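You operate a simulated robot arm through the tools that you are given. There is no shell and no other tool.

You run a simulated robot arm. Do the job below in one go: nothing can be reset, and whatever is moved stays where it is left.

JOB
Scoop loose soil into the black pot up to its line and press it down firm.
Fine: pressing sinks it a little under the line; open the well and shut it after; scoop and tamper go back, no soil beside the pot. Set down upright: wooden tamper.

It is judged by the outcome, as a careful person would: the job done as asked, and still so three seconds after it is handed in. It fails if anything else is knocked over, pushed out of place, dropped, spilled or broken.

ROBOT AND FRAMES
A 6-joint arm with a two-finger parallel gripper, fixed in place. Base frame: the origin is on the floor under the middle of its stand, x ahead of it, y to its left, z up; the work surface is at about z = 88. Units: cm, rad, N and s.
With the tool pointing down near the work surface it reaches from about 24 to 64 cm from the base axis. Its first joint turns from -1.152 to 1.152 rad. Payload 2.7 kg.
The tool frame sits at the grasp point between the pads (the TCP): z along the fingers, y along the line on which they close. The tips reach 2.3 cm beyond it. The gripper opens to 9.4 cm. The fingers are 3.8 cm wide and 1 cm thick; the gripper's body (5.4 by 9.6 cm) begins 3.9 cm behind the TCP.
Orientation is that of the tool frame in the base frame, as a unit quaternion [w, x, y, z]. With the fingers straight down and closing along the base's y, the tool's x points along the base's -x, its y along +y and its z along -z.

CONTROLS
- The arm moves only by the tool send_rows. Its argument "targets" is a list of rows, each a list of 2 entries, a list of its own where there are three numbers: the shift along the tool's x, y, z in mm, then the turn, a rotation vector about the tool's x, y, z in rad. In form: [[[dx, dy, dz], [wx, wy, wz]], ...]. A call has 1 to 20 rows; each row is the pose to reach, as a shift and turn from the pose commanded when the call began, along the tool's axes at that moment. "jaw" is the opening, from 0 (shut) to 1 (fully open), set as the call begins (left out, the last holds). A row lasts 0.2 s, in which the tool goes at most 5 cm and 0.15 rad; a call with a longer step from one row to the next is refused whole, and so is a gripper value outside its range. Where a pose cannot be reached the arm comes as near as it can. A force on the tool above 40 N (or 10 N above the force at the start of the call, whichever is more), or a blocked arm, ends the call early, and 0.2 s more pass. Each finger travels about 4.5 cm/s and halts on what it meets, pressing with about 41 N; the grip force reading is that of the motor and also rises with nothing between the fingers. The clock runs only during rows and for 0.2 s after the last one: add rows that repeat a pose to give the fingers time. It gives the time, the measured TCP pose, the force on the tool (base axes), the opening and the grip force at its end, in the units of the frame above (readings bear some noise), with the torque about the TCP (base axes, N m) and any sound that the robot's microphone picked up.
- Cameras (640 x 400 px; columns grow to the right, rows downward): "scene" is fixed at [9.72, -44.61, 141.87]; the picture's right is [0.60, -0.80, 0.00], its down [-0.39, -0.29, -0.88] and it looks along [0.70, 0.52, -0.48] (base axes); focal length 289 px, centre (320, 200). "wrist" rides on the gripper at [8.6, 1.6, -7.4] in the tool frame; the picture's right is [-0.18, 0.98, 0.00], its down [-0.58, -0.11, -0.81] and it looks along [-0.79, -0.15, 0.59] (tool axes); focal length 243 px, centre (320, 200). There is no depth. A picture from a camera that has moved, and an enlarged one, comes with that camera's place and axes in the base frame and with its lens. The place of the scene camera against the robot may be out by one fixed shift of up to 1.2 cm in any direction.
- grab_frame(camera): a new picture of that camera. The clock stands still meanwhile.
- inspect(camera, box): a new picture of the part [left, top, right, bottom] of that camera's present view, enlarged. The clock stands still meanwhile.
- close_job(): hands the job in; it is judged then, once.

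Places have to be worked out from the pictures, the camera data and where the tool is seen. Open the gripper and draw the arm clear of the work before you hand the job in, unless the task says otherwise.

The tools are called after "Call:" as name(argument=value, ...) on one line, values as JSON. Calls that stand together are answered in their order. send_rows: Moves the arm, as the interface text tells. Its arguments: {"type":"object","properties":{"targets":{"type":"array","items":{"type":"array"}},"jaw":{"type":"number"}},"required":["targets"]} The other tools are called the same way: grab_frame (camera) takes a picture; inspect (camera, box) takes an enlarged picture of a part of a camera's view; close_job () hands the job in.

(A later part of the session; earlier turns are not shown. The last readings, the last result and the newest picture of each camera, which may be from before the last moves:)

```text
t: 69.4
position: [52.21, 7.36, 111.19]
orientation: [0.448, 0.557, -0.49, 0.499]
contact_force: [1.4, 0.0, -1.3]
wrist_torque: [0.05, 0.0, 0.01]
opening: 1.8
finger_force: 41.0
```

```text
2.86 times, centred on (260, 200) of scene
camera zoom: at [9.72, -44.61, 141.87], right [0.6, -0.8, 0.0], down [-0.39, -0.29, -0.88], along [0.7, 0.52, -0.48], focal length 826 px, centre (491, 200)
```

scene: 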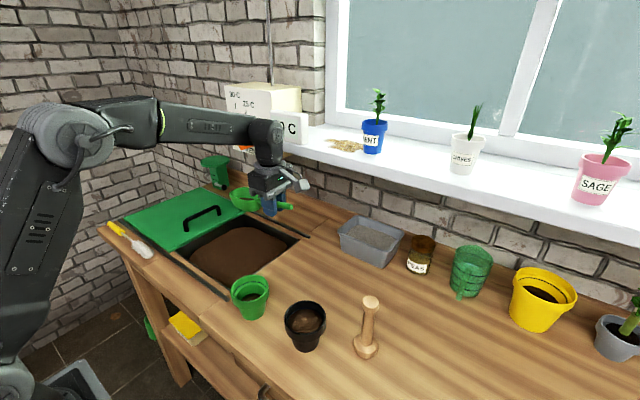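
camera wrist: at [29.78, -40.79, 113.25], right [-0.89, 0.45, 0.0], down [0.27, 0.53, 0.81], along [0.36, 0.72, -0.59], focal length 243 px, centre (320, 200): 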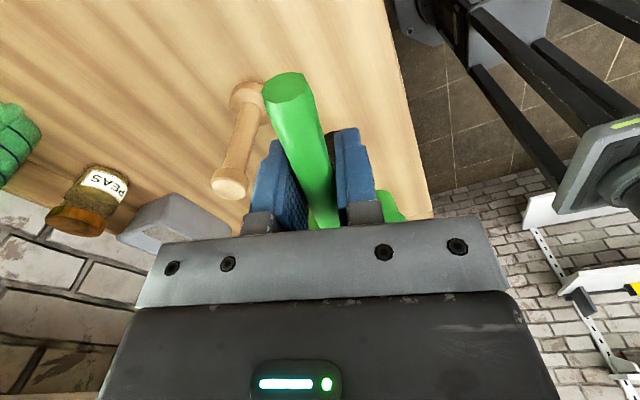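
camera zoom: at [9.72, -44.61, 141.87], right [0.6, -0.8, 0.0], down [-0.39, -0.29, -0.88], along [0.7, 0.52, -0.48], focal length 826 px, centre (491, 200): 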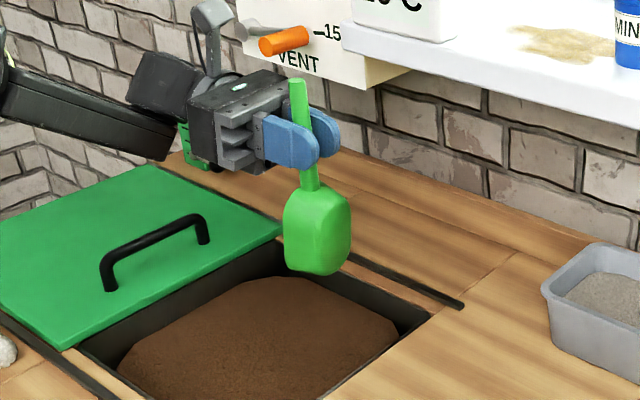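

The commanded pose follows the reached one, fine. The scoop looks empty; I level it again while rising a little, keeping the lip over the well.

Call:
send_rows(targets=[[[3.5, 0, 20.2], [0, -0.147, 0]], [[4.1, 0, 40], [0, -0.294, 0]], [[1.8, 0, 58.9], [0, -0.441, 0]], [[-3.2, 0, 76.5], [0, -0.588, 0]], [[-10.7, 0, 92.6], [0, -0.735, 0]], [[-20.3, 0, 106.5], [0, -0.882, 0]], [[-31.8, 0, 118.3], [0, -1.029, 0]], [[-44.9, 0, 127.4], [0, -1.176, 0]], [[-59.1, 0, 133.8], [0, -1.323, 0]], [[-74.1, 0, 137.3], [0, -1.47, 0]], [[-74.1, 0, 137.3], [0, -1.47, 0]]])

Call:
inspect(camera="scene", box=[210, 150, 350, 250])

Call:
grab_frame(camera="scene")

```text
t: 71.8
position: [53.6, -5.35, 102.5]
orientation: [0.003, 0.748, -0.663, -0.003]
contact_force: [0.2, 0.3, -0.3]
wrist_torque: [-0.05, -0.03, -0.03]
opening: 1.78
finger_force: 40.6
```

```text
4.00 times, centred on (280, 200) of scene
camera zoom: at [9.72, -44.61, 141.87], right [0.6, -0.8, 0.0], down [-0.39, -0.29, -0.88], along [0.7, 0.52, -0.48], focal length 1156 px, centre (480, 200)
```

zoom: 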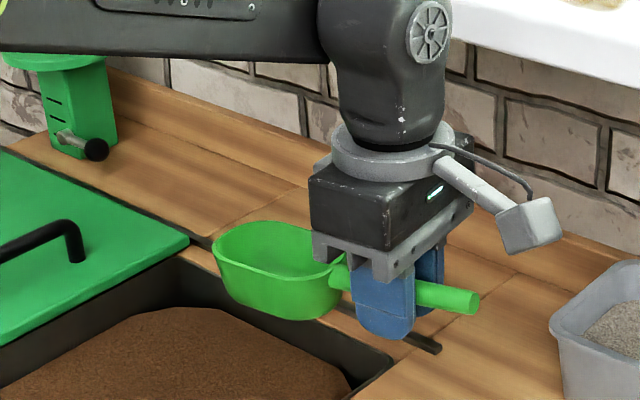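

```text
taken
```

scene: 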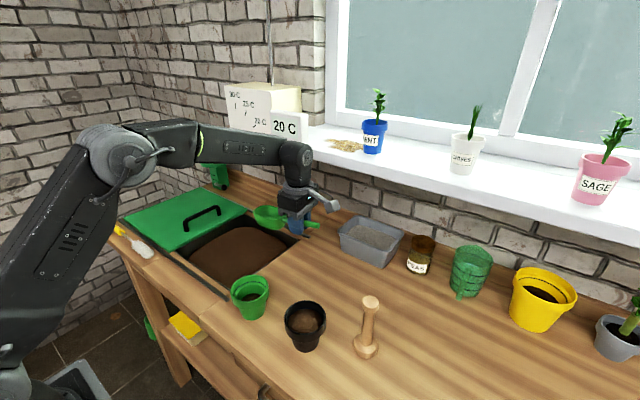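

The scoop is empty. I carry it back above its original spot (54.2, −16.9), restoring its original heading.

Call:
send_rows(targets=[[[30, 2, 0], [0, 0, 0.015]], [[60, 4, 0], [0.003, 0, 0.03]], [[90, 6, 0], [0.006, 0, 0.044]], [[115.6, 8.1, 0], [0.0085, 0, 0.044]], [[115.6, 8.1, 0], [0.0085, 0, 0.044]]])

Call:
inspect(camera="scene", box=[270, 180, 410, 300])

```text
t: 73.0
position: [54.41, -17.06, 102.47]
orientation: [0.001, 0.734, -0.679, 0.0]
contact_force: [0.2, -1.2, -0.1]
wrist_torque: [-0.07, 0.0, 0.01]
opening: 1.74
finger_force: 41.4
```

```text
3.33 times, centred on (340, 240) of scene
camera zoom: at [9.72, -44.62, 141.87], right [0.6, -0.8, 0.0], down [-0.39, -0.29, -0.88], along [0.7, 0.52, -0.48], focal length 963 px, centre (253, 67)
```

zoom: 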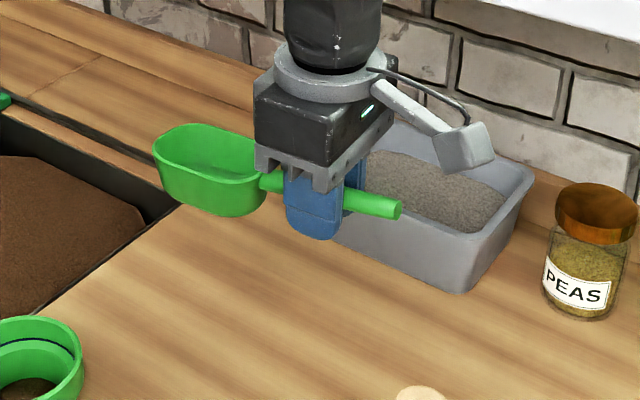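

Aligned. I descend and set it down slowly, watching the force.

Call:
send_rows(targets=[[[-1, 1.5, 30], [0, 0, 0]], [[-1, 1.5, 60], [0, 0, 0]], [[-1, 1.5, 85], [0, 0, 0]], [[-1, 1.5, 100], [0, 0, 0]], [[-1, 1.5, 106], [0, 0, 0]], [[-1, 1.5, 110], [0, 0, 0]], [[-1, 1.5, 112], [0, 0, 0]], [[-1, 1.5, 113.5], [0, 0, 0]]])

Call:
inspect(camera="scene", box=[280, 220, 380, 300])

```text
t: 74.8
position: [54.24, -16.97, 91.26]
orientation: [0.0, 0.733, -0.68, 0.002]
contact_force: [0.4, -0.1, 10.6]
wrist_torque: [1.33, 0.1, 0.08]
opening: 1.77
finger_force: 41.2
```

```text
5.00 times, centred on (330, 260) of scene
camera zoom: at [9.7, -44.61, 141.87], right [0.6, -0.8, 0.0], down [-0.39, -0.29, -0.88], along [0.7, 0.52, -0.48], focal length 1445 px, centre (270, -100)
```

zoom: 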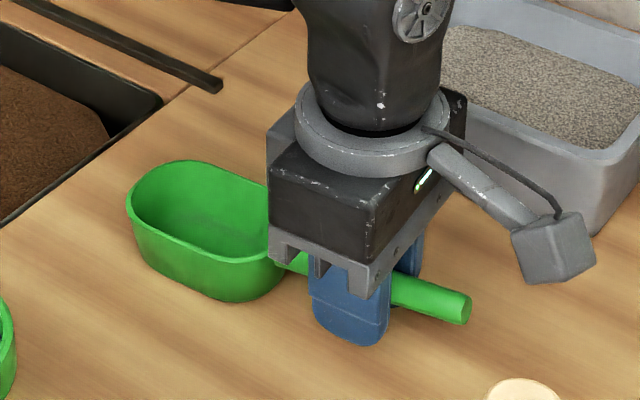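

It's resting on the table (about 10 N contact) in its original place. I open the jaw and rise straight up.

Call:
send_rows(targets=[[[0, 0, -1], [0, 0, 0]], [[0, 0, -1], [0, 0, 0]], [[0, 0, -1], [0, 0, 0]], [[0, 0, -1], [0, 0, 0]], [[0, 0, -15], [0, 0, 0]], [[0, 0, -40], [0, 0, 0]], [[0, 0, -80], [0, 0, 0]], [[0, 0, -120], [0, 0, 0]], [[0, 0, -150], [0, 0, 0]]], jaw=0.5)

Call:
grab_frame(camera="scene")

Call:
inspect(camera="scene", box=[280, 220, 380, 300])

```text
t: 76.8
position: [53.96, -16.79, 106.38]
orientation: [0.001, 0.733, -0.68, 0.001]
contact_force: [0.2, 0.4, 0.6]
wrist_torque: [0.0, 0.02, 0.01]
opening: 4.72
finger_force: 0.1
```

```text
taken
```

scene: 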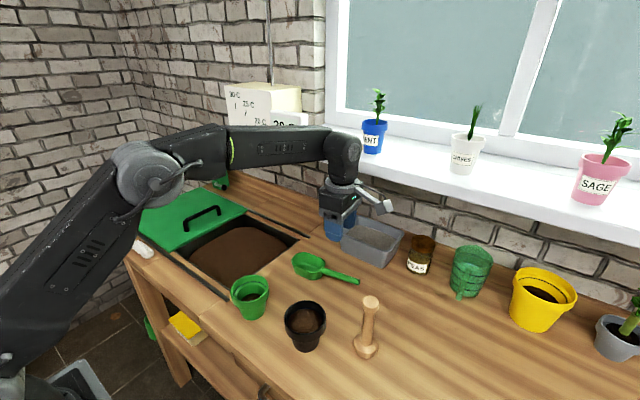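

```text
5.00 times, centred on (330, 260) of scene
camera zoom: at [9.72, -44.61, 141.87], right [0.6, -0.8, 0.0], down [-0.39, -0.29, -0.88], along [0.7, 0.52, -0.48], focal length 1445 px, centre (270, -100)
```

zoom: 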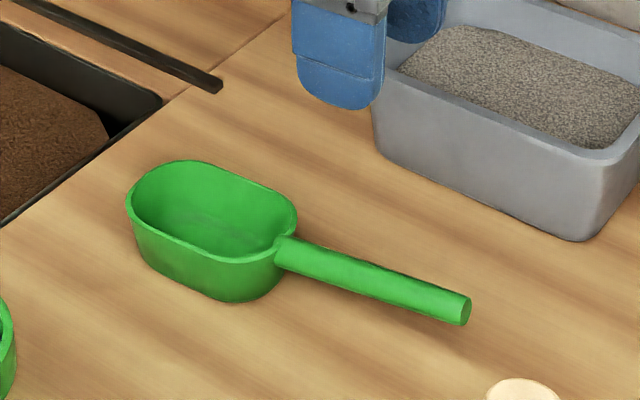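

The scoop is back on its spot, upright and empty. Next the tamper: I turn the gripper back to its default heading and move near the tamper for a close look.

Call:
send_rows(targets=[[[9.5, 14, -3], [0, 0, 0.137]], [[19, 28, -6], [0, 0, 0.274]], [[28.5, 42, -9], [0, 0, 0.411]], [[38, 56, -12], [0, 0, 0.548]], [[47.5, 70, -15], [0, 0, 0.685]], [[57, 84, -18], [0, 0, 0.822]], [[66.5, 98, -21], [0, 0, 0.959]], [[76, 112, -24], [0, 0, 1.096]], [[85.5, 126, -27], [0, 0, 1.233]], [[95, 140, -30], [0, 0, 1.37]], [[104.5, 154, -33], [0, 0, 1.507]], [[113.7, 168.6, -36], [0, 0, 1.646]], [[113.7, 168.6, -36], [0, 0, 1.646]]], jaw=0.7)

Call:
grab_frame(camera="wrist")

Call:
inspect(camera="scene", box=[270, 240, 410, 380])

```text
t: 79.6
position: [38.17, -29.46, 109.75]
orientation: [-0.001, 0.001, 1.0, -0.001]
contact_force: [0.2, -0.6, -0.6]
wrist_torque: [0.0, -0.01, 0.03]
opening: 6.58
finger_force: 0.0
```

```text
taken
camera wrist: at [29.45, -27.81, 117.06], right [0.19, 0.98, 0.0], down [0.58, -0.11, 0.81], along [0.79, -0.15, -0.59], focal length 243 px, centre (320, 200)
```

wrist: 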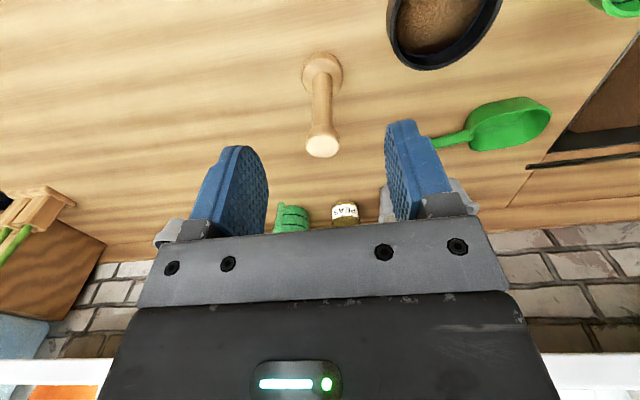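

```text
2.86 times, centred on (340, 310) of scene
camera zoom: at [9.72, -44.61, 141.87], right [0.6, -0.8, 0.0], down [-0.39, -0.29, -0.88], along [0.7, 0.52, -0.48], focal length 826 px, centre (263, -114)
```

zoom: 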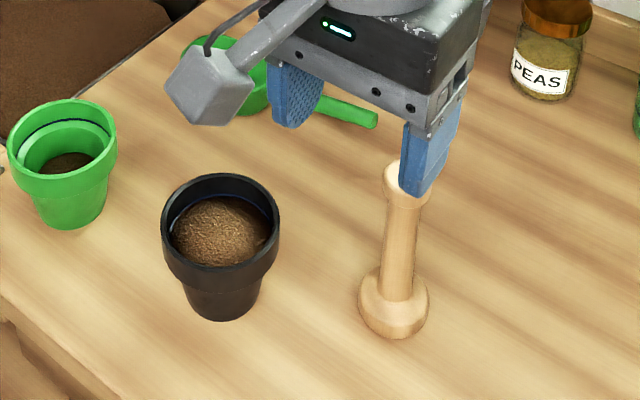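

I zoom in on the tamper for exact position.

Call:
inspect(camera="wrist", box=[260, 30, 390, 170])

Call:
inspect(camera="wrist", box=[370, 0, 520, 90])

```text
2.86 times, centred on (325, 100) of wrist
camera zoom: at [29.45, -27.81, 117.06], right [0.19, 0.98, 0.0], down [0.58, -0.11, 0.81], along [0.79, -0.15, -0.59], focal length 693 px, centre (306, 486)
```

zoom: 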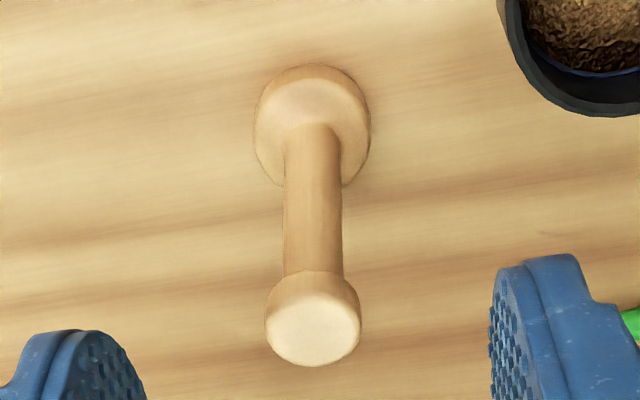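

```text
4.27 times, centred on (445, 45) of wrist
camera zoom: at [29.45, -27.81, 117.06], right [0.19, 0.98, 0.0], down [0.58, -0.11, 0.81], along [0.79, -0.15, -0.59], focal length 1035 px, centre (-213, 861)
```

zoom: 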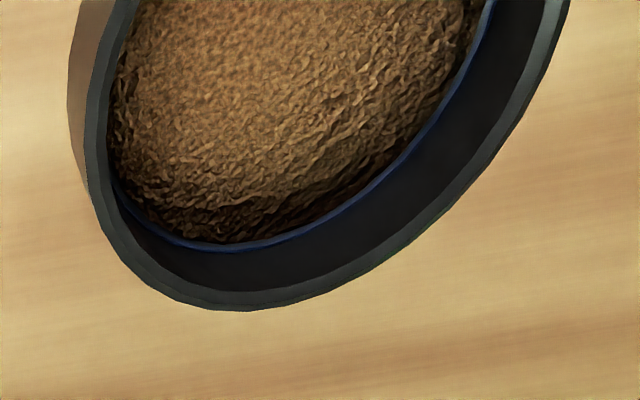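

The pot soil meets the navy line neatly. The tamper stands at about (43.0, −30.1) with its knob top near z ≈ 101.4. I move over it and descend to put the pads around the knob.

Call:
send_rows(targets=[[[-24, -3, 0], [0, 0, 0]], [[-48.3, -6.4, 0], [0, 0, 0]], [[-48.3, -6.4, 0], [0, 0, 0]]], jaw=0.7)

Call:
grab_frame(camera="wrist")

Call:
inspect(camera="scene", box=[310, 240, 430, 370])

```text
t: 80.4
position: [43.04, -30.21, 109.78]
orientation: [-0.001, 0.0, 1.0, 0.0]
contact_force: [0.4, -0.2, 0.4]
wrist_torque: [0.02, 0.02, 0.0]
opening: 6.59
finger_force: 0.0
```

```text
taken
camera wrist: at [34.34, -28.56, 117.07], right [0.18, 0.98, 0.0], down [0.58, -0.11, 0.81], along [0.79, -0.15, -0.59], focal length 243 px, centre (320, 200)
```

wrist: 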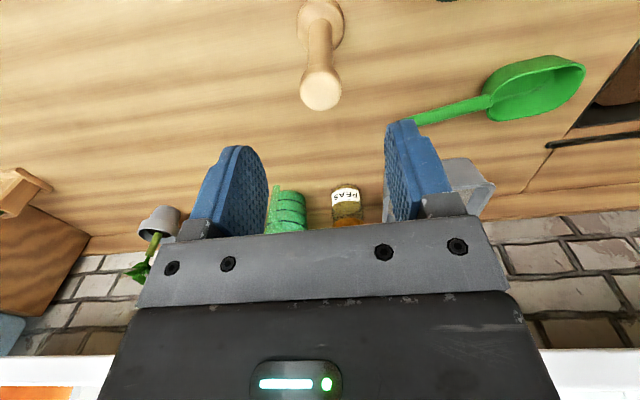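

```text
3.08 times, centred on (370, 305) of scene
camera zoom: at [9.72, -44.61, 141.87], right [0.6, -0.8, 0.0], down [-0.39, -0.29, -0.88], along [0.7, 0.52, -0.48], focal length 889 px, centre (166, -123)
```

zoom: 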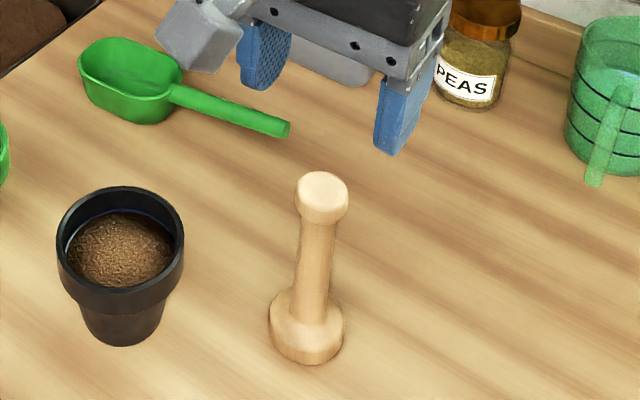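

Triangulating: knob at (43.3, −30.15), top z ≈ 101.2. I descend to z ≈ 100 around it.

Call:
send_rows(targets=[[[-2.5, 0.5, 30], [0, 0, 0]], [[-2.5, 0.5, 60], [0, 0, 0]], [[-2.5, 0.5, 85], [0, 0, 0]], [[-2.5, 0.5, 98], [0, 0, 0]], [[-2.5, 0.5, 98], [0, 0, 0]]], jaw=0.7)

Call:
grab_frame(camera="wrist")

Call:
inspect(camera="scene", box=[320, 250, 420, 370])

```text
t: 81.6
position: [43.11, -30.26, 99.87]
orientation: [0.0, -0.001, 1.0, -0.002]
contact_force: [0.8, 0.3, 0.1]
wrist_torque: [0.0, -0.01, -0.02]
opening: 6.58
finger_force: 0.2
```

```text
taken
camera wrist: at [34.51, -28.59, 107.23], right [0.18, 0.98, 0.0], down [0.58, -0.11, 0.81], along [0.79, -0.15, -0.59], focal length 243 px, centre (320, 200)
```

wrist: 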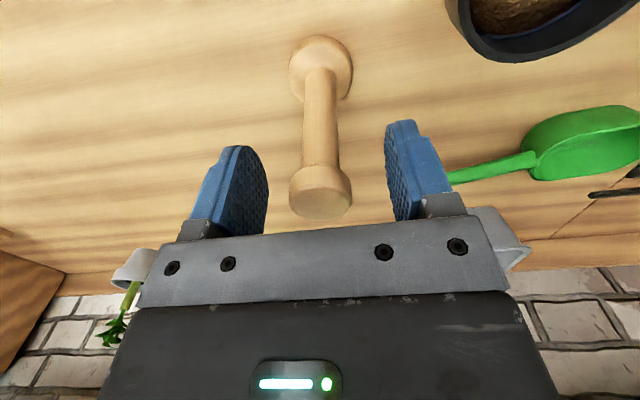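

```text
3.33 times, centred on (370, 310) of scene
camera zoom: at [9.72, -44.61, 141.87], right [0.6, -0.8, 0.0], down [-0.39, -0.29, -0.88], along [0.7, 0.52, -0.48], focal length 963 px, centre (153, -167)
```

zoom: 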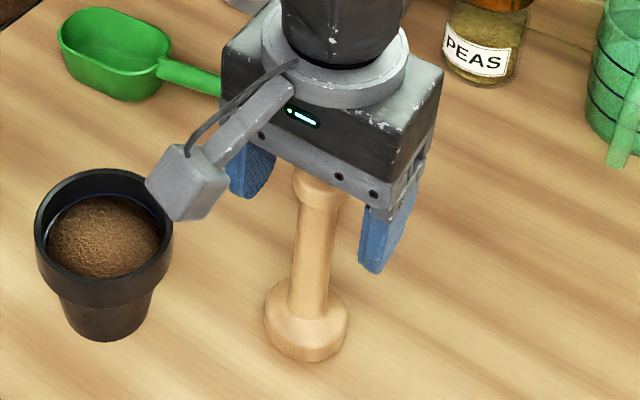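

The knob sits right at the grasp point. I close on it.

Call:
send_rows(targets=[[[0, 1, 0], [0, 0, 0]], [[0, 1, 0], [0, 0, 0]], [[0, 1, 0], [0, 0, 0]], [[0, 1, 0], [0, 0, 0]], [[0, 1, 0], [0, 0, 0]], [[0, 1, 0], [0, 0, 0]]], jaw=0)

Call:
grab_frame(camera="wrist")

```text
t: 83.0
position: [43.09, -30.0, 99.91]
orientation: [0.0, 0.0, 1.0, -0.001]
contact_force: [0.9, 1.0, 0.5]
wrist_torque: [0.02, -0.02, -0.01]
opening: 2.85
finger_force: 40.7
```

```text
taken
camera wrist: at [34.48, -28.47, 107.21], right [0.18, 0.98, 0.0], down [0.58, -0.11, 0.81], along [0.79, -0.15, -0.59], focal length 243 px, centre (320, 200)
```

wrist: 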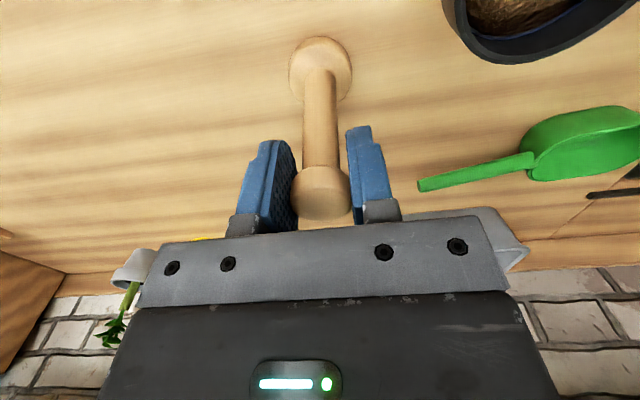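

Knob held (opening 2.85). I lift 1 cm slowly and check the hold.

Call:
send_rows(targets=[[[0, 0, -2], [0, 0, 0]], [[0, 0, -4], [0, 0, 0]], [[0, 0, -7], [0, 0, 0]], [[0, 0, -10], [0, 0, 0]], [[0, 0, -10], [0, 0, 0]]])

Call:
inspect(camera="scene", box=[320, 250, 420, 370])

Call:
grab_frame(camera="wrist")

```text
t: 84.2
position: [43.26, -30.02, 100.96]
orientation: [0.0, 0.001, 1.0, -0.003]
contact_force: [-0.4, 0.1, -1.1]
wrist_torque: [-0.02, -0.01, 0.01]
opening: 2.88
finger_force: 41.1
```

```text
3.33 times, centred on (370, 310) of scene
camera zoom: at [9.72, -44.61, 141.87], right [0.6, -0.8, 0.0], down [-0.39, -0.29, -0.88], along [0.7, 0.52, -0.48], focal length 963 px, centre (153, -167)
```

zoom: 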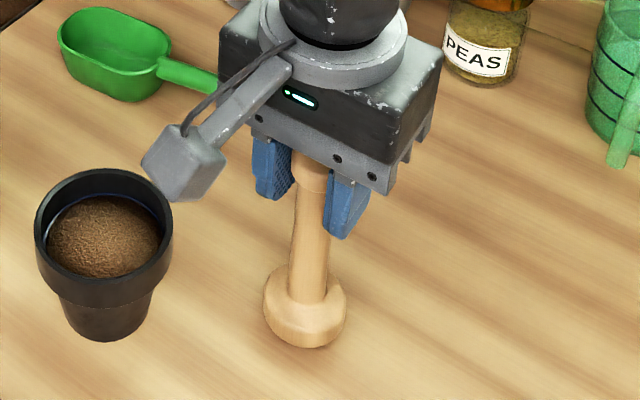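

```text
taken
camera wrist: at [34.49, -28.4, 108.3], right [0.18, 0.98, 0.0], down [0.58, -0.11, 0.81], along [0.79, -0.15, -0.59], focal length 243 px, centre (320, 200)
```

wrist: 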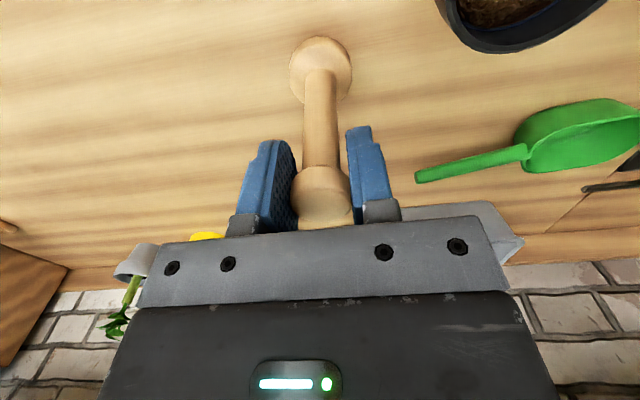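

The tamper lifts cleanly. I raise it to clear the pot rim and move over the pot, then check alignment before lowering.

Call:
send_rows(targets=[[[0, 0, -25], [0, 0, 0]], [[0, 0, -50], [0, 0, 0]], [[0, 0, -75], [0, 0, 0]], [[0, 0, -100], [0, 0, 0]], [[15, 25, -100], [0, 0, 0]], [[30, 50, -100], [0, 0, 0]], [[45, 75, -100], [0, 0, 0]], [[58, 100, -100], [0, 0, 0]], [[58, 100, -100], [0, 0, 0]], [[58, 100, -100], [0, 0, 0]]])

Call:
inspect(camera="scene", box=[250, 220, 390, 360])

Call:
grab_frame(camera="wrist")

```text
t: 86.4
position: [37.33, -19.95, 110.93]
orientation: [0.0, 0.0, 1.0, -0.003]
contact_force: [-0.3, 0.6, -0.7]
wrist_torque: [0.0, -0.04, -0.03]
opening: 2.85
finger_force: 40.9
```

```text
2.86 times, centred on (320, 290) of scene
camera zoom: at [9.72, -44.61, 141.87], right [0.6, -0.8, 0.0], down [-0.39, -0.29, -0.88], along [0.7, 0.52, -0.48], focal length 826 px, centre (320, -57)
```

zoom: 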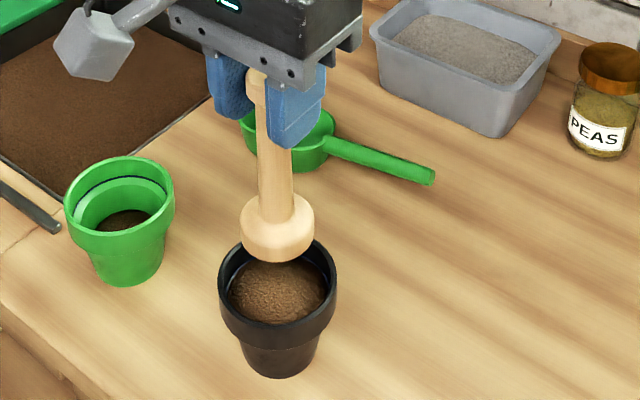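

```text
taken
camera wrist: at [28.74, -18.23, 118.23], right [0.18, 0.98, 0.0], down [0.58, -0.11, 0.81], along [0.79, -0.15, -0.59], focal length 243 px, centre (320, 200)
```

wrist: 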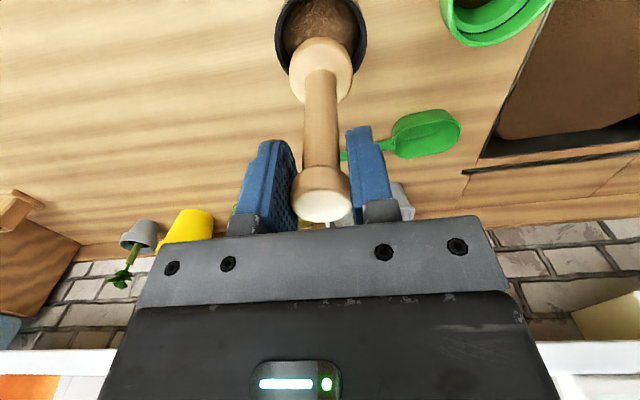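

I zoom both views to compare the tamper base with the pot rim.

Call:
inspect(camera="wrist", box=[250, 0, 400, 110])

Call:
inspect(camera="scene", box=[275, 275, 345, 355])

```text
3.64 times, centred on (325, 55) of wrist
camera zoom: at [28.74, -18.23, 118.23], right [0.18, 0.98, 0.0], down [0.58, -0.11, 0.81], along [0.79, -0.15, -0.59], focal length 882 px, centre (302, 727)
```

zoom: 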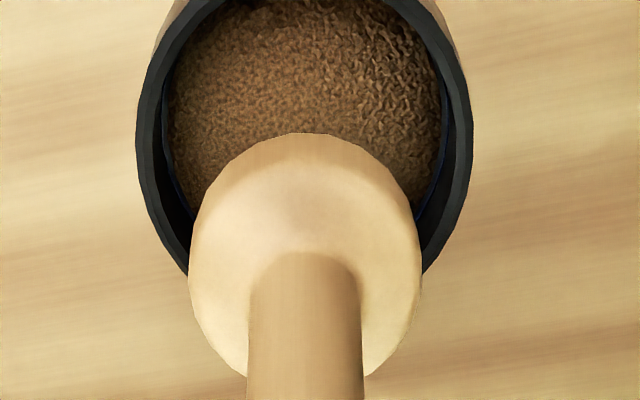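

```text
5.00 times, centred on (310, 315) of scene
camera zoom: at [9.72, -44.61, 141.87], right [0.6, -0.8, 0.0], down [-0.39, -0.29, -0.88], along [0.7, 0.52, -0.48], focal length 1445 px, centre (370, -375)
```

zoom: 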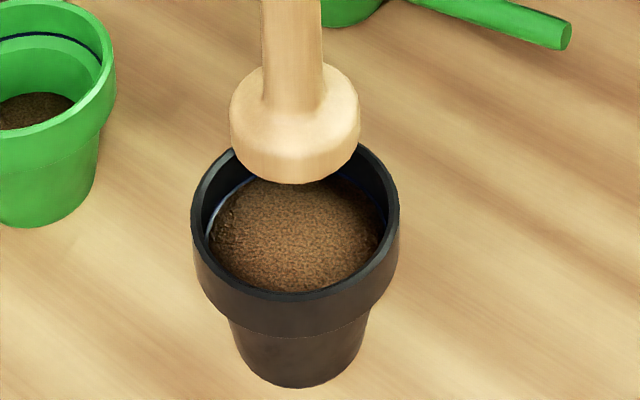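

By both views the pot centre is about (36.85, −19.95), so the tamper is ~0.5 cm too far in +x. I correct and lower until just above the soil.

Call:
send_rows(targets=[[[5, 0, 0], [0, 0, 0]], [[5, 0, 12], [0, 0, 0]], [[5, 0, 24], [0, 0, 0]], [[5, 0, 32], [0, 0, 0]], [[5, 0, 32], [0, 0, 0]]])

Call:
inspect(camera="scene", box=[275, 275, 345, 355])

Call:
inspect(camera="wrist", box=[250, 0, 400, 110])

```text
t: 87.6
position: [36.8, -20.11, 107.7]
orientation: [0.0, 0.0, 1.0, -0.002]
contact_force: [-0.2, -1.1, -0.2]
wrist_torque: [-0.03, 0.01, 0.01]
opening: 2.86
finger_force: 40.8
```

```text
5.00 times, centred on (310, 315) of scene
camera zoom: at [9.72, -44.61, 141.87], right [0.6, -0.8, 0.0], down [-0.39, -0.29, -0.88], along [0.7, 0.52, -0.48], focal length 1445 px, centre (370, -375)
```

zoom: 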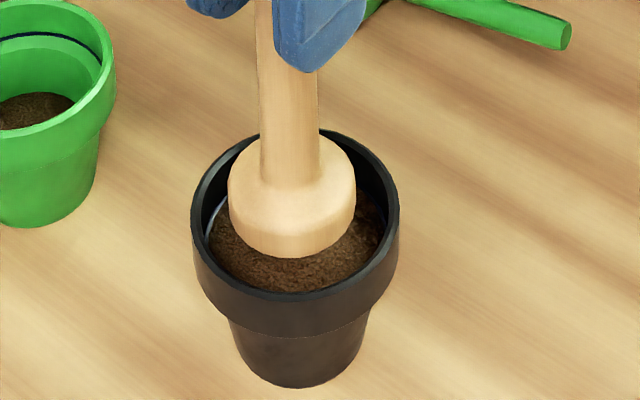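

```text
3.64 times, centred on (325, 55) of wrist
camera zoom: at [28.19, -18.43, 115.01], right [0.18, 0.98, 0.0], down [0.58, -0.11, 0.81], along [0.79, -0.15, -0.59], focal length 882 px, centre (302, 727)
```

zoom: 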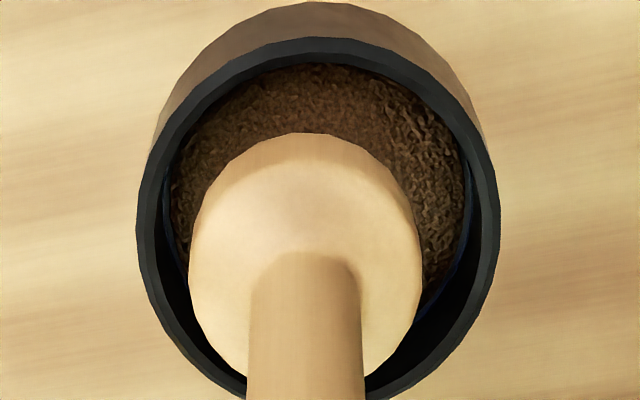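

Nearly centred; I nudge +x/+y by ~2 mm and lower gently onto the soil.

Call:
send_rows(targets=[[[-2.5, 2, 0], [0, 0, 0]], [[-2.5, 2, 4], [0, 0, 0]], [[-2.5, 2, 8], [0, 0, 0]], [[-2.5, 2, 11], [0, 0, 0]], [[-2.5, 2, 11], [0, 0, 0]]])

Call:
inspect(camera="scene", box=[275, 275, 345, 355])

```text
t: 88.8
position: [37.24, -19.78, 106.65]
orientation: [0.0, 0.001, 1.0, -0.002]
contact_force: [-0.3, 0.1, 0.1]
wrist_torque: [0.0, 0.01, 0.02]
opening: 2.86
finger_force: 41.7
```

```text
5.00 times, centred on (310, 315) of scene
camera zoom: at [9.72, -44.61, 141.87], right [0.6, -0.8, 0.0], down [-0.39, -0.29, -0.88], along [0.7, 0.52, -0.48], focal length 1445 px, centre (370, -375)
```

zoom: 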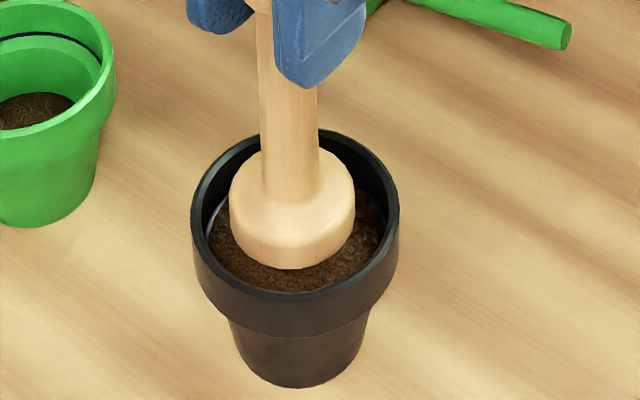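

No contact force yet. I press down in small steps.

Call:
send_rows(targets=[[[0, 0, 2], [0, 0, 0]], [[0, 0, 4], [0, 0, 0]], [[0, 0, 6], [0, 0, 0]], [[0, 0, 8], [0, 0, 0]]])

Call:
inspect(camera="scene", box=[275, 275, 345, 355])

```text
t: 89.8
position: [37.09, -19.75, 105.82]
orientation: [-0.002, 0.0, 1.0, 0.0]
contact_force: [-0.7, 0.2, -0.6]
wrist_torque: [-0.01, 0.02, -0.02]
opening: 2.86
finger_force: 41.4
```

```text
5.00 times, centred on (310, 315) of scene
camera zoom: at [9.72, -44.61, 141.87], right [0.6, -0.8, 0.0], down [-0.39, -0.29, -0.88], along [0.7, 0.52, -0.48], focal length 1445 px, centre (370, -375)
```

zoom: 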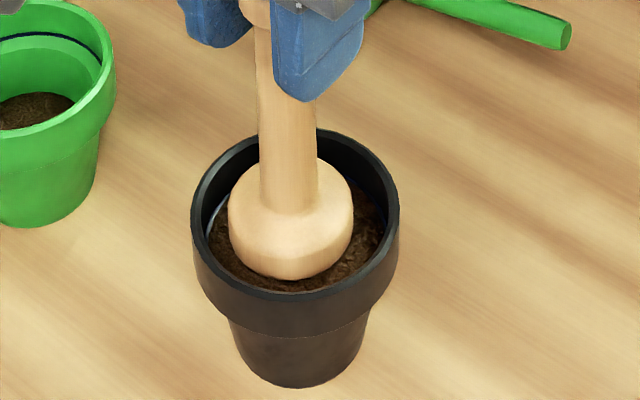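

Still no load. I continue down in small steps.

Call:
send_rows(targets=[[[0, 0, 2], [0, 0, 0]], [[0, 0, 4], [0, 0, 0]], [[0, 0, 6], [0, 0, 0]]])

Call:
inspect(camera="scene", box=[275, 275, 345, 355])

```text
t: 90.6
position: [37.16, -19.73, 105.32]
orientation: [-0.001, 0.001, 1.0, -0.002]
contact_force: [0.6, -0.4, 0.3]
wrist_torque: [-0.01, 0.03, 0.05]
opening: 2.85
finger_force: 40.9
```

```text
5.00 times, centred on (310, 315) of scene
camera zoom: at [9.72, -44.61, 141.87], right [0.6, -0.8, 0.0], down [-0.39, -0.29, -0.88], along [0.7, 0.52, -0.48], focal length 1445 px, centre (370, -375)
```

zoom: 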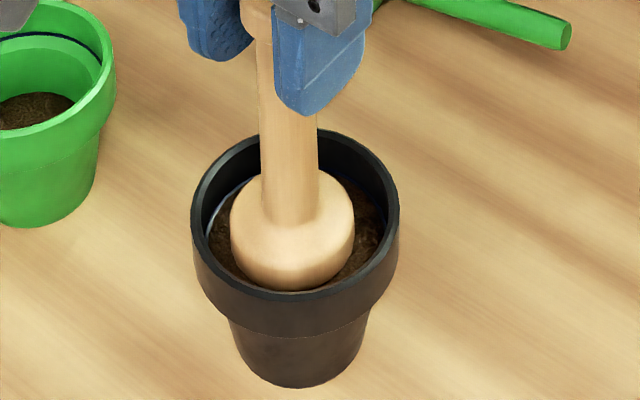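

Still nearly no load; continue pressing.

Call:
send_rows(targets=[[[0, 0, 2], [0, 0, 0]], [[0, 0, 4], [0, 0, 0]]])

Call:
inspect(camera="wrist", box=[250, 0, 400, 110])

```text
t: 91.2
position: [37.12, -19.69, 104.97]
orientation: [0.0, 0.0, 1.0, -0.001]
contact_force: [0.4, -0.2, 0.5]
wrist_torque: [0.0, 0.02, 0.03]
opening: 2.85
finger_force: 41.0
```

```text
3.64 times, centred on (325, 55) of wrist
camera zoom: at [28.45, -18.14, 112.22], right [0.18, 0.98, 0.0], down [0.58, -0.11, 0.81], along [0.79, -0.15, -0.59], focal length 882 px, centre (302, 727)
```

zoom: 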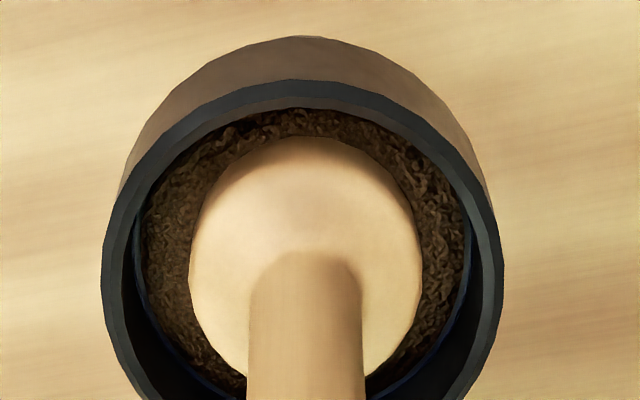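

Well centred. I keep pressing in 2 mm steps.

Call:
send_rows(targets=[[[0, 0, 2], [0, 0, 0]], [[0, 0, 4], [0, 0, 0]]])

Call:
send_rows(targets=[[[0, 0, 1.5], [0, 0, 0]], [[0, 0, 3], [0, 0, 0]]])

Call:
inspect(camera="scene", box=[275, 275, 345, 355])

```text
t: 91.8
position: [37.18, -19.81, 104.54]
orientation: [0.0, 0.0, 1.0, -0.001]
contact_force: [0.4, -0.1, 2.1]
wrist_torque: [0.02, -0.01, -0.02]
opening: 2.85
finger_force: 40.7
```

```text
t: 92.4
position: [37.08, -19.81, 104.24]
orientation: [0.0, 0.001, 1.0, -0.001]
contact_force: [0.0, -0.5, 5.3]
wrist_torque: [-0.01, -0.01, -0.03]
opening: 2.87
finger_force: 41.2
```

```text
5.00 times, centred on (310, 315) of scene
camera zoom: at [9.71, -44.61, 141.87], right [0.6, -0.8, 0.0], down [-0.39, -0.29, -0.88], along [0.7, 0.52, -0.48], focal length 1445 px, centre (370, -375)
```

zoom: 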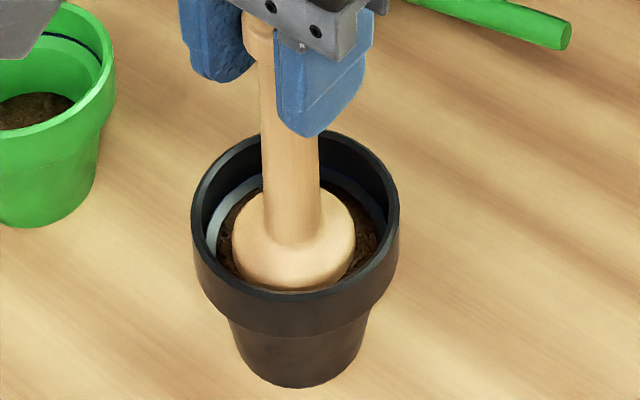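

The soil now carries load (5 N) and has sunk a bit. I continue in small steps, watching how the force grows.

Call:
send_rows(targets=[[[0, 0, 1], [0, 0, 0]], [[0, 0, 2], [0, 0, 0]], [[0, 0, 2], [0, 0, 0]]])

Call:
inspect(camera="scene", box=[275, 275, 345, 355])

```text
t: 93.2
position: [37.11, -19.83, 104.05]
orientation: [0.0, 0.0, 1.0, -0.002]
contact_force: [0.2, 0.0, 8.4]
wrist_torque: [0.02, -0.05, 0.0]
opening: 2.86
finger_force: 40.7
```

```text
5.00 times, centred on (310, 315) of scene
camera zoom: at [9.71, -44.61, 141.87], right [0.6, -0.8, 0.0], down [-0.39, -0.29, -0.88], along [0.7, 0.52, -0.48], focal length 1445 px, centre (370, -375)
```

zoom: 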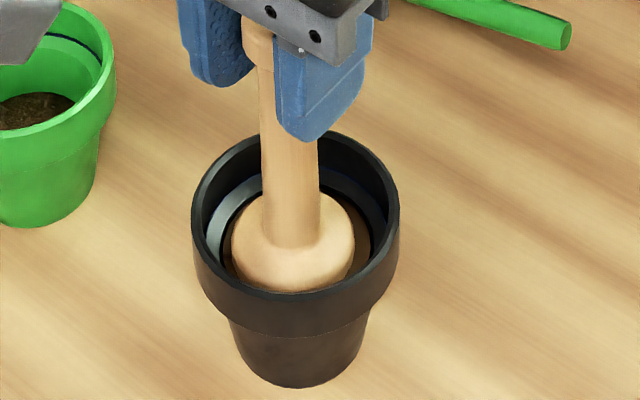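

8.4 N at this depth. I press on slightly to reach a firm load (~15 N) and then look.

Call:
send_rows(targets=[[[0, 0, 1], [0, 0, 0]], [[0, 0, 2], [0, 0, 0]], [[0, 0, 3], [0, 0, 0]], [[0, 0, 3], [0, 0, 0]]])

Call:
inspect(camera="scene", box=[275, 275, 345, 355])

```text
t: 94.2
position: [37.02, -19.73, 103.72]
orientation: [-0.001, 0.0, 1.0, -0.002]
contact_force: [-1.2, -0.2, 13.8]
wrist_torque: [0.02, -0.05, 0.0]
opening: 2.85
finger_force: 40.5
```

```text
5.00 times, centred on (310, 315) of scene
camera zoom: at [9.7, -44.6, 141.87], right [0.6, -0.8, 0.0], down [-0.39, -0.29, -0.88], along [0.7, 0.52, -0.48], focal length 1445 px, centre (370, -375)
```

zoom: 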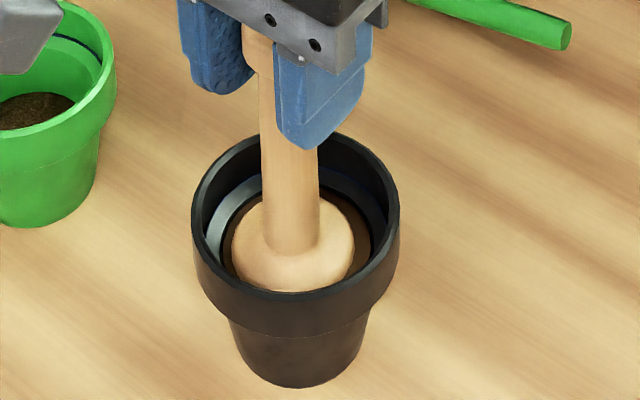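

About 14 N now. I lift the tamper out to inspect the pressed surface before deciding on more.

Call:
send_rows(targets=[[[0, 0, -10], [0, 0, 0]], [[0, 0, -30], [0, 0, 0]], [[0, 0, -50], [0, 0, 0]], [[0, 0, -75], [0, 0, 0]], [[0, 0, -75], [0, 0, 0]]])

Call:
inspect(camera="scene", box=[275, 275, 345, 355])

Call:
inspect(camera="wrist", box=[250, 0, 400, 110])

```text
t: 95.4
position: [37.15, -19.61, 111.23]
orientation: [0.0, 0.0, 1.0, -0.002]
contact_force: [0.3, 0.3, -0.8]
wrist_torque: [0.01, 0.01, 0.01]
opening: 2.83
finger_force: 41.3
```

```text
5.00 times, centred on (310, 315) of scene
camera zoom: at [9.72, -44.61, 141.87], right [0.6, -0.8, 0.0], down [-0.39, -0.29, -0.88], along [0.7, 0.52, -0.48], focal length 1445 px, centre (370, -375)
```

zoom: 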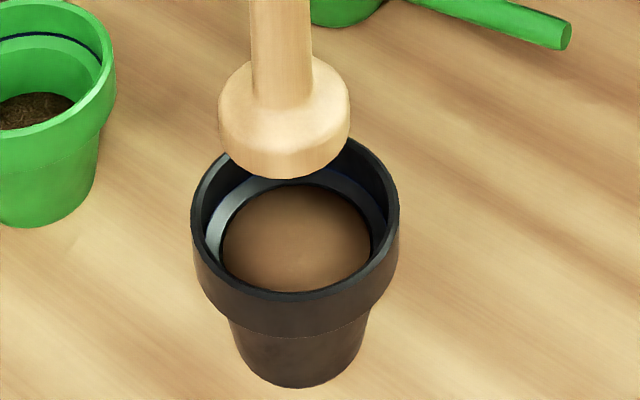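

```text
3.64 times, centred on (325, 55) of wrist
camera zoom: at [28.4, -18.04, 118.68], right [0.18, 0.98, 0.0], down [0.58, -0.11, 0.81], along [0.79, -0.15, -0.59], focal length 882 px, centre (302, 727)
```

zoom: 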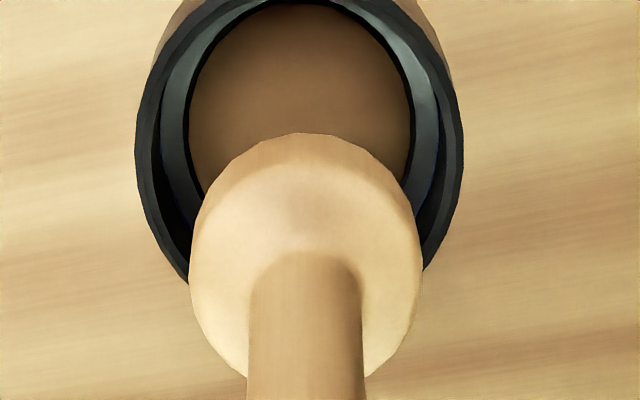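

The surface is now flat and smooth, sitting only a little under the line. To be sure it is firm I press once more with a higher load, lowering in small steps.

Call:
send_rows(targets=[[[1, -2, 20], [0, 0, 0]], [[1, -2, 45], [0, 0, 0]], [[1, -2, 62], [0, 0, 0]], [[1, -2, 70], [0, 0, 0]], [[1, -2, 72], [0, 0, 0]], [[1, -2, 74], [0, 0, 0]], [[1, -2, 75], [0, 0, 0]], [[1, -2, 75], [0, 0, 0]]])

Call:
inspect(camera="wrist", box=[250, 0, 400, 110])

```text
t: 97.2
position: [37.01, -20.05, 103.69]
orientation: [-0.001, 0.0, 1.0, -0.001]
contact_force: [0.0, 0.4, 12.8]
wrist_torque: [-0.01, -0.12, 0.0]
opening: 2.85
finger_force: 40.8
```

```text
3.64 times, centred on (325, 55) of wrist
camera zoom: at [28.36, -18.39, 111.01], right [0.18, 0.98, 0.0], down [0.58, -0.11, 0.81], along [0.79, -0.15, -0.59], focal length 882 px, centre (302, 727)
```

zoom: 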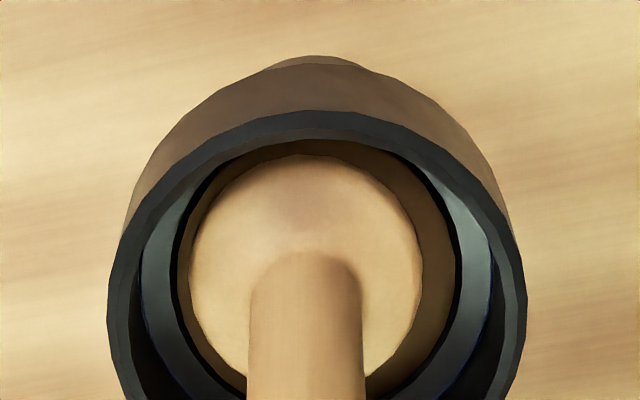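

12.8 N. I press on in 1 mm steps toward ~22 N.

Call:
send_rows(targets=[[[0, 1, 1], [0, 0, 0]], [[0, 1, 2], [0, 0, 0]], [[0, 1, 3], [0, 0, 0]], [[0, 1, 4], [0, 0, 0]], [[0, 1, 4], [0, 0, 0]]])

Call:
inspect(camera="wrist", box=[250, 0, 400, 110])

```text
t: 98.4
position: [37.06, -19.93, 103.37]
orientation: [0.0, 0.001, 1.0, -0.002]
contact_force: [0.1, -0.9, 18.0]
wrist_torque: [0.0, -0.07, 0.01]
opening: 2.82
finger_force: 40.9
```

```text
3.64 times, centred on (325, 55) of wrist
camera zoom: at [28.35, -18.25, 110.6], right [0.18, 0.98, 0.0], down [0.58, -0.11, 0.81], along [0.79, -0.15, -0.59], focal length 882 px, centre (302, 727)
```

zoom: 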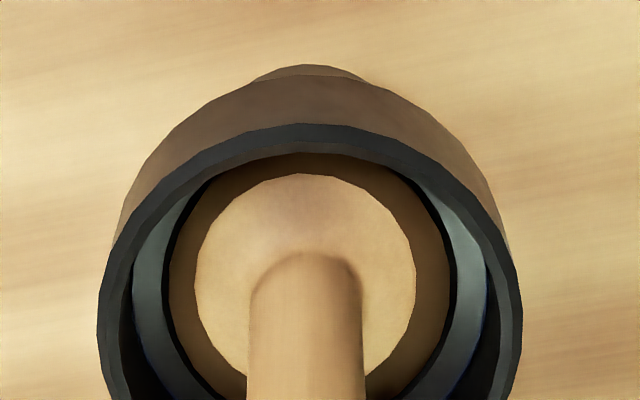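

18 N with no further sinking of the level. A final push to just over 20 N, then I'll lift out.

Call:
send_rows(targets=[[[0, 0, 1.5], [0, 0, 0]], [[0, 0, 3], [0, 0, 0]], [[0, 0, 3], [0, 0, 0]], [[0, 0, 3], [0, 0, 0]]])

Call:
send_rows(targets=[[[0, 0, -10], [0, 0, 0]], [[0, 0, -25], [0, 0, 0]], [[0, 0, -45], [0, 0, 0]], [[0, 0, -65], [0, 0, 0]], [[0, 0, -85], [0, 0, 0]], [[0, 0, -85], [0, 0, 0]]])

Call:
inspect(camera="scene", box=[265, 265, 355, 355])

Call:
grab_frame(camera="wrist")

```text
t: 99.4
position: [36.94, -19.85, 103.01]
orientation: [0.0, -0.001, 1.0, -0.001]
contact_force: [0.7, 0.3, 22.3]
wrist_torque: [-0.02, -0.07, 0.02]
opening: 2.82
finger_force: 41.1
```

```text
t: 100.8
position: [36.99, -19.91, 111.38]
orientation: [-0.001, 0.0, 1.0, -0.001]
contact_force: [-0.3, -0.1, -0.3]
wrist_torque: [0.01, 0.0, -0.03]
opening: 2.81
finger_force: 40.6
```

```text
4.44 times, centred on (310, 310) of scene
camera zoom: at [9.72, -44.61, 141.87], right [0.6, -0.8, 0.0], down [-0.39, -0.29, -0.88], along [0.7, 0.52, -0.48], focal length 1284 px, centre (364, -289)
```

zoom: 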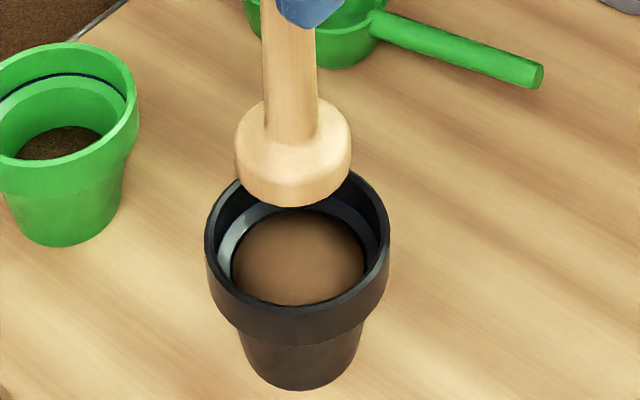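

```text
taken
camera wrist: at [28.37, -18.3, 118.67], right [0.18, 0.98, 0.0], down [0.58, -0.11, 0.81], along [0.79, -0.15, -0.59], focal length 243 px, centre (320, 200)
```

wrist: 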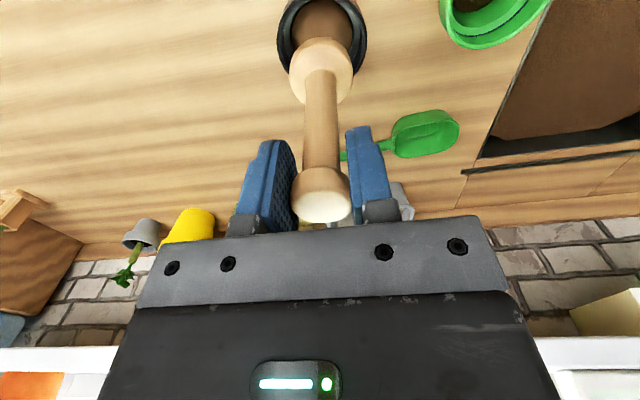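

The soil is pressed flat and firm (22 N), with no soil outside the pot. I carry the tamper back above its original spot.

Call:
send_rows(targets=[[[-15, -25, 0], [0, 0, 0]], [[-31, -50, 0], [0, 0, 0]], [[-46, -76, 0], [0, 0, 0]], [[-62, -101, 0], [0, 0, 0]], [[-62, -101, 0], [0, 0, 0]], [[-62, -101, 0], [0, 0, 0]]])

Call:
inspect(camera="scene", box=[310, 240, 420, 370])

```text
t: 102.2
position: [43.3, -30.16, 111.49]
orientation: [-0.001, 0.0, 1.0, -0.001]
contact_force: [-0.3, 0.0, -0.9]
wrist_torque: [-0.01, -0.02, -0.03]
opening: 2.81
finger_force: 40.8
```

```text
3.08 times, centred on (365, 305) of scene
camera zoom: at [9.72, -44.61, 141.87], right [0.6, -0.8, 0.0], down [-0.39, -0.29, -0.88], along [0.7, 0.52, -0.48], focal length 889 px, centre (182, -123)
```

zoom: 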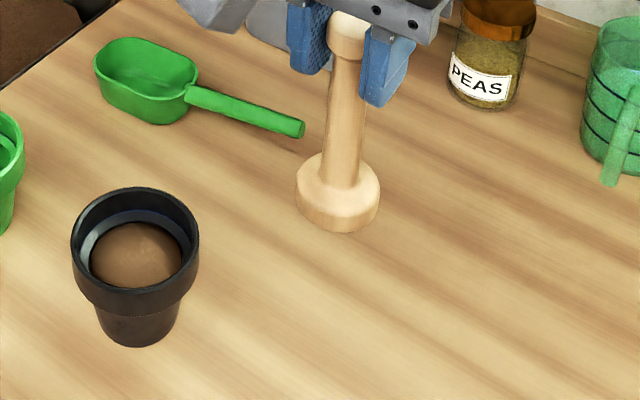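

I lower the tamper to the table, slowly over the last centimetre.

Call:
send_rows(targets=[[[0, 1, 30], [0, 0, 0]], [[0, 1, 60], [0, 0, 0]], [[0, 1, 85], [0, 0, 0]], [[0, 1, 100], [0, 0, 0]], [[0, 1, 107], [0, 0, 0]], [[0, 1, 110], [0, 0, 0]], [[0, 1, 112], [0, 0, 0]], [[0, 1, 113], [0, 0, 0]], [[0, 1, 113], [0, 0, 0]]])

Call:
inspect(camera="scene", box=[310, 240, 420, 370])

Call:
grab_frame(camera="wrist")

```text
t: 104.2
position: [43.24, -29.86, 100.24]
orientation: [0.0, 0.0, 1.0, -0.001]
contact_force: [0.1, 0.2, -0.5]
wrist_torque: [0.0, -0.01, 0.02]
opening: 2.8
finger_force: 41.3
```

```text
3.08 times, centred on (365, 305) of scene
camera zoom: at [9.72, -44.61, 141.87], right [0.6, -0.8, 0.0], down [-0.39, -0.29, -0.88], along [0.7, 0.52, -0.48], focal length 889 px, centre (182, -123)
```

zoom: 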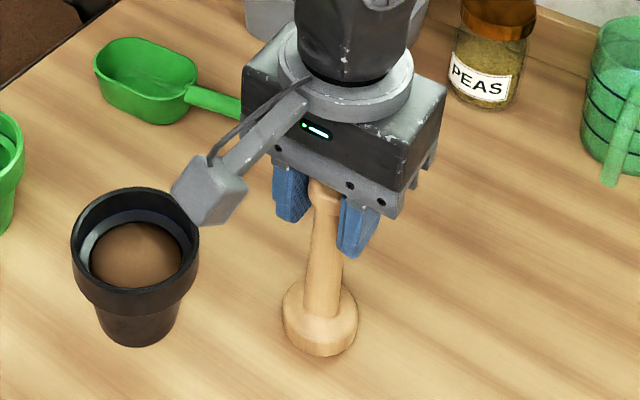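

```text
taken
camera wrist: at [34.6, -28.34, 107.56], right [0.18, 0.98, 0.0], down [0.58, -0.11, 0.81], along [0.79, -0.15, -0.59], focal length 243 px, centre (320, 200)
```

wrist: 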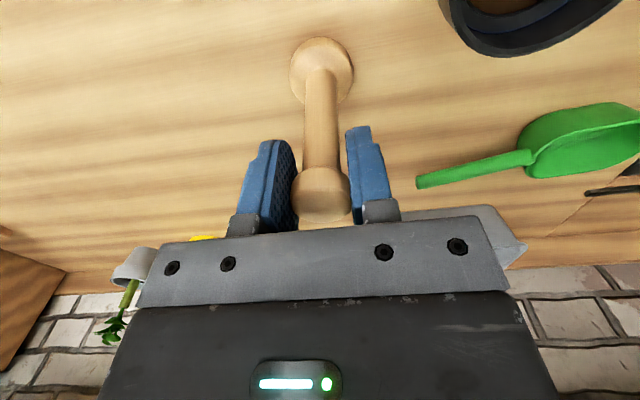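

Not touching yet; a few more millimetres in 1 mm steps.

Call:
send_rows(targets=[[[0, 0, 1], [0, 0, 0]], [[0, 0, 2], [0, 0, 0]], [[0, 0, 3], [0, 0, 0]], [[0, 0, 3], [0, 0, 0]]])

```text
t: 105.2
position: [43.26, -29.95, 99.78]
orientation: [-0.001, 0.0, 1.0, -0.001]
contact_force: [0.2, -0.4, -1.6]
wrist_torque: [0.0, 0.03, -0.02]
opening: 2.81
finger_force: 41.2
```

Call:
send_rows(targets=[[[0, 0, 1], [0, 0, 0]], [[0, 0, 2], [0, 0, 0]], [[0, 0, 3], [0, 0, 0]], [[0, 0, 3], [0, 0, 0]]])

Call:
inspect(camera="scene", box=[320, 290, 400, 370])

```text
t: 106.2
position: [43.27, -30.0, 99.87]
orientation: [0.001, 0.0, 1.0, -0.003]
contact_force: [-5.0, 2.8, 22.3]
wrist_torque: [0.44, 0.46, 0.04]
opening: 2.82
finger_force: 40.8
```

```text
5.00 times, centred on (360, 330) of scene
camera zoom: at [9.68, -44.59, 141.88], right [0.6, -0.8, 0.0], down [-0.39, -0.29, -0.88], along [0.7, 0.52, -0.48], focal length 1445 px, centre (120, -450)
```

zoom: 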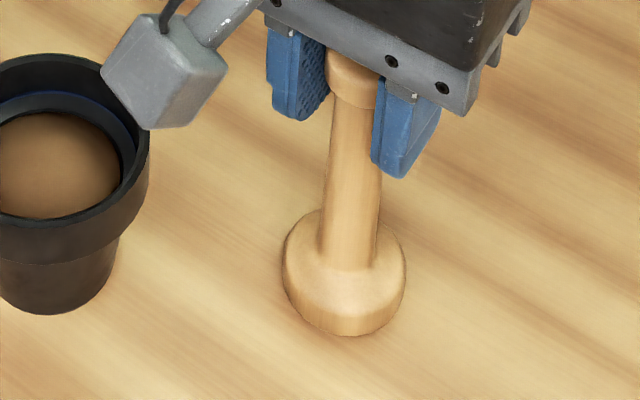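

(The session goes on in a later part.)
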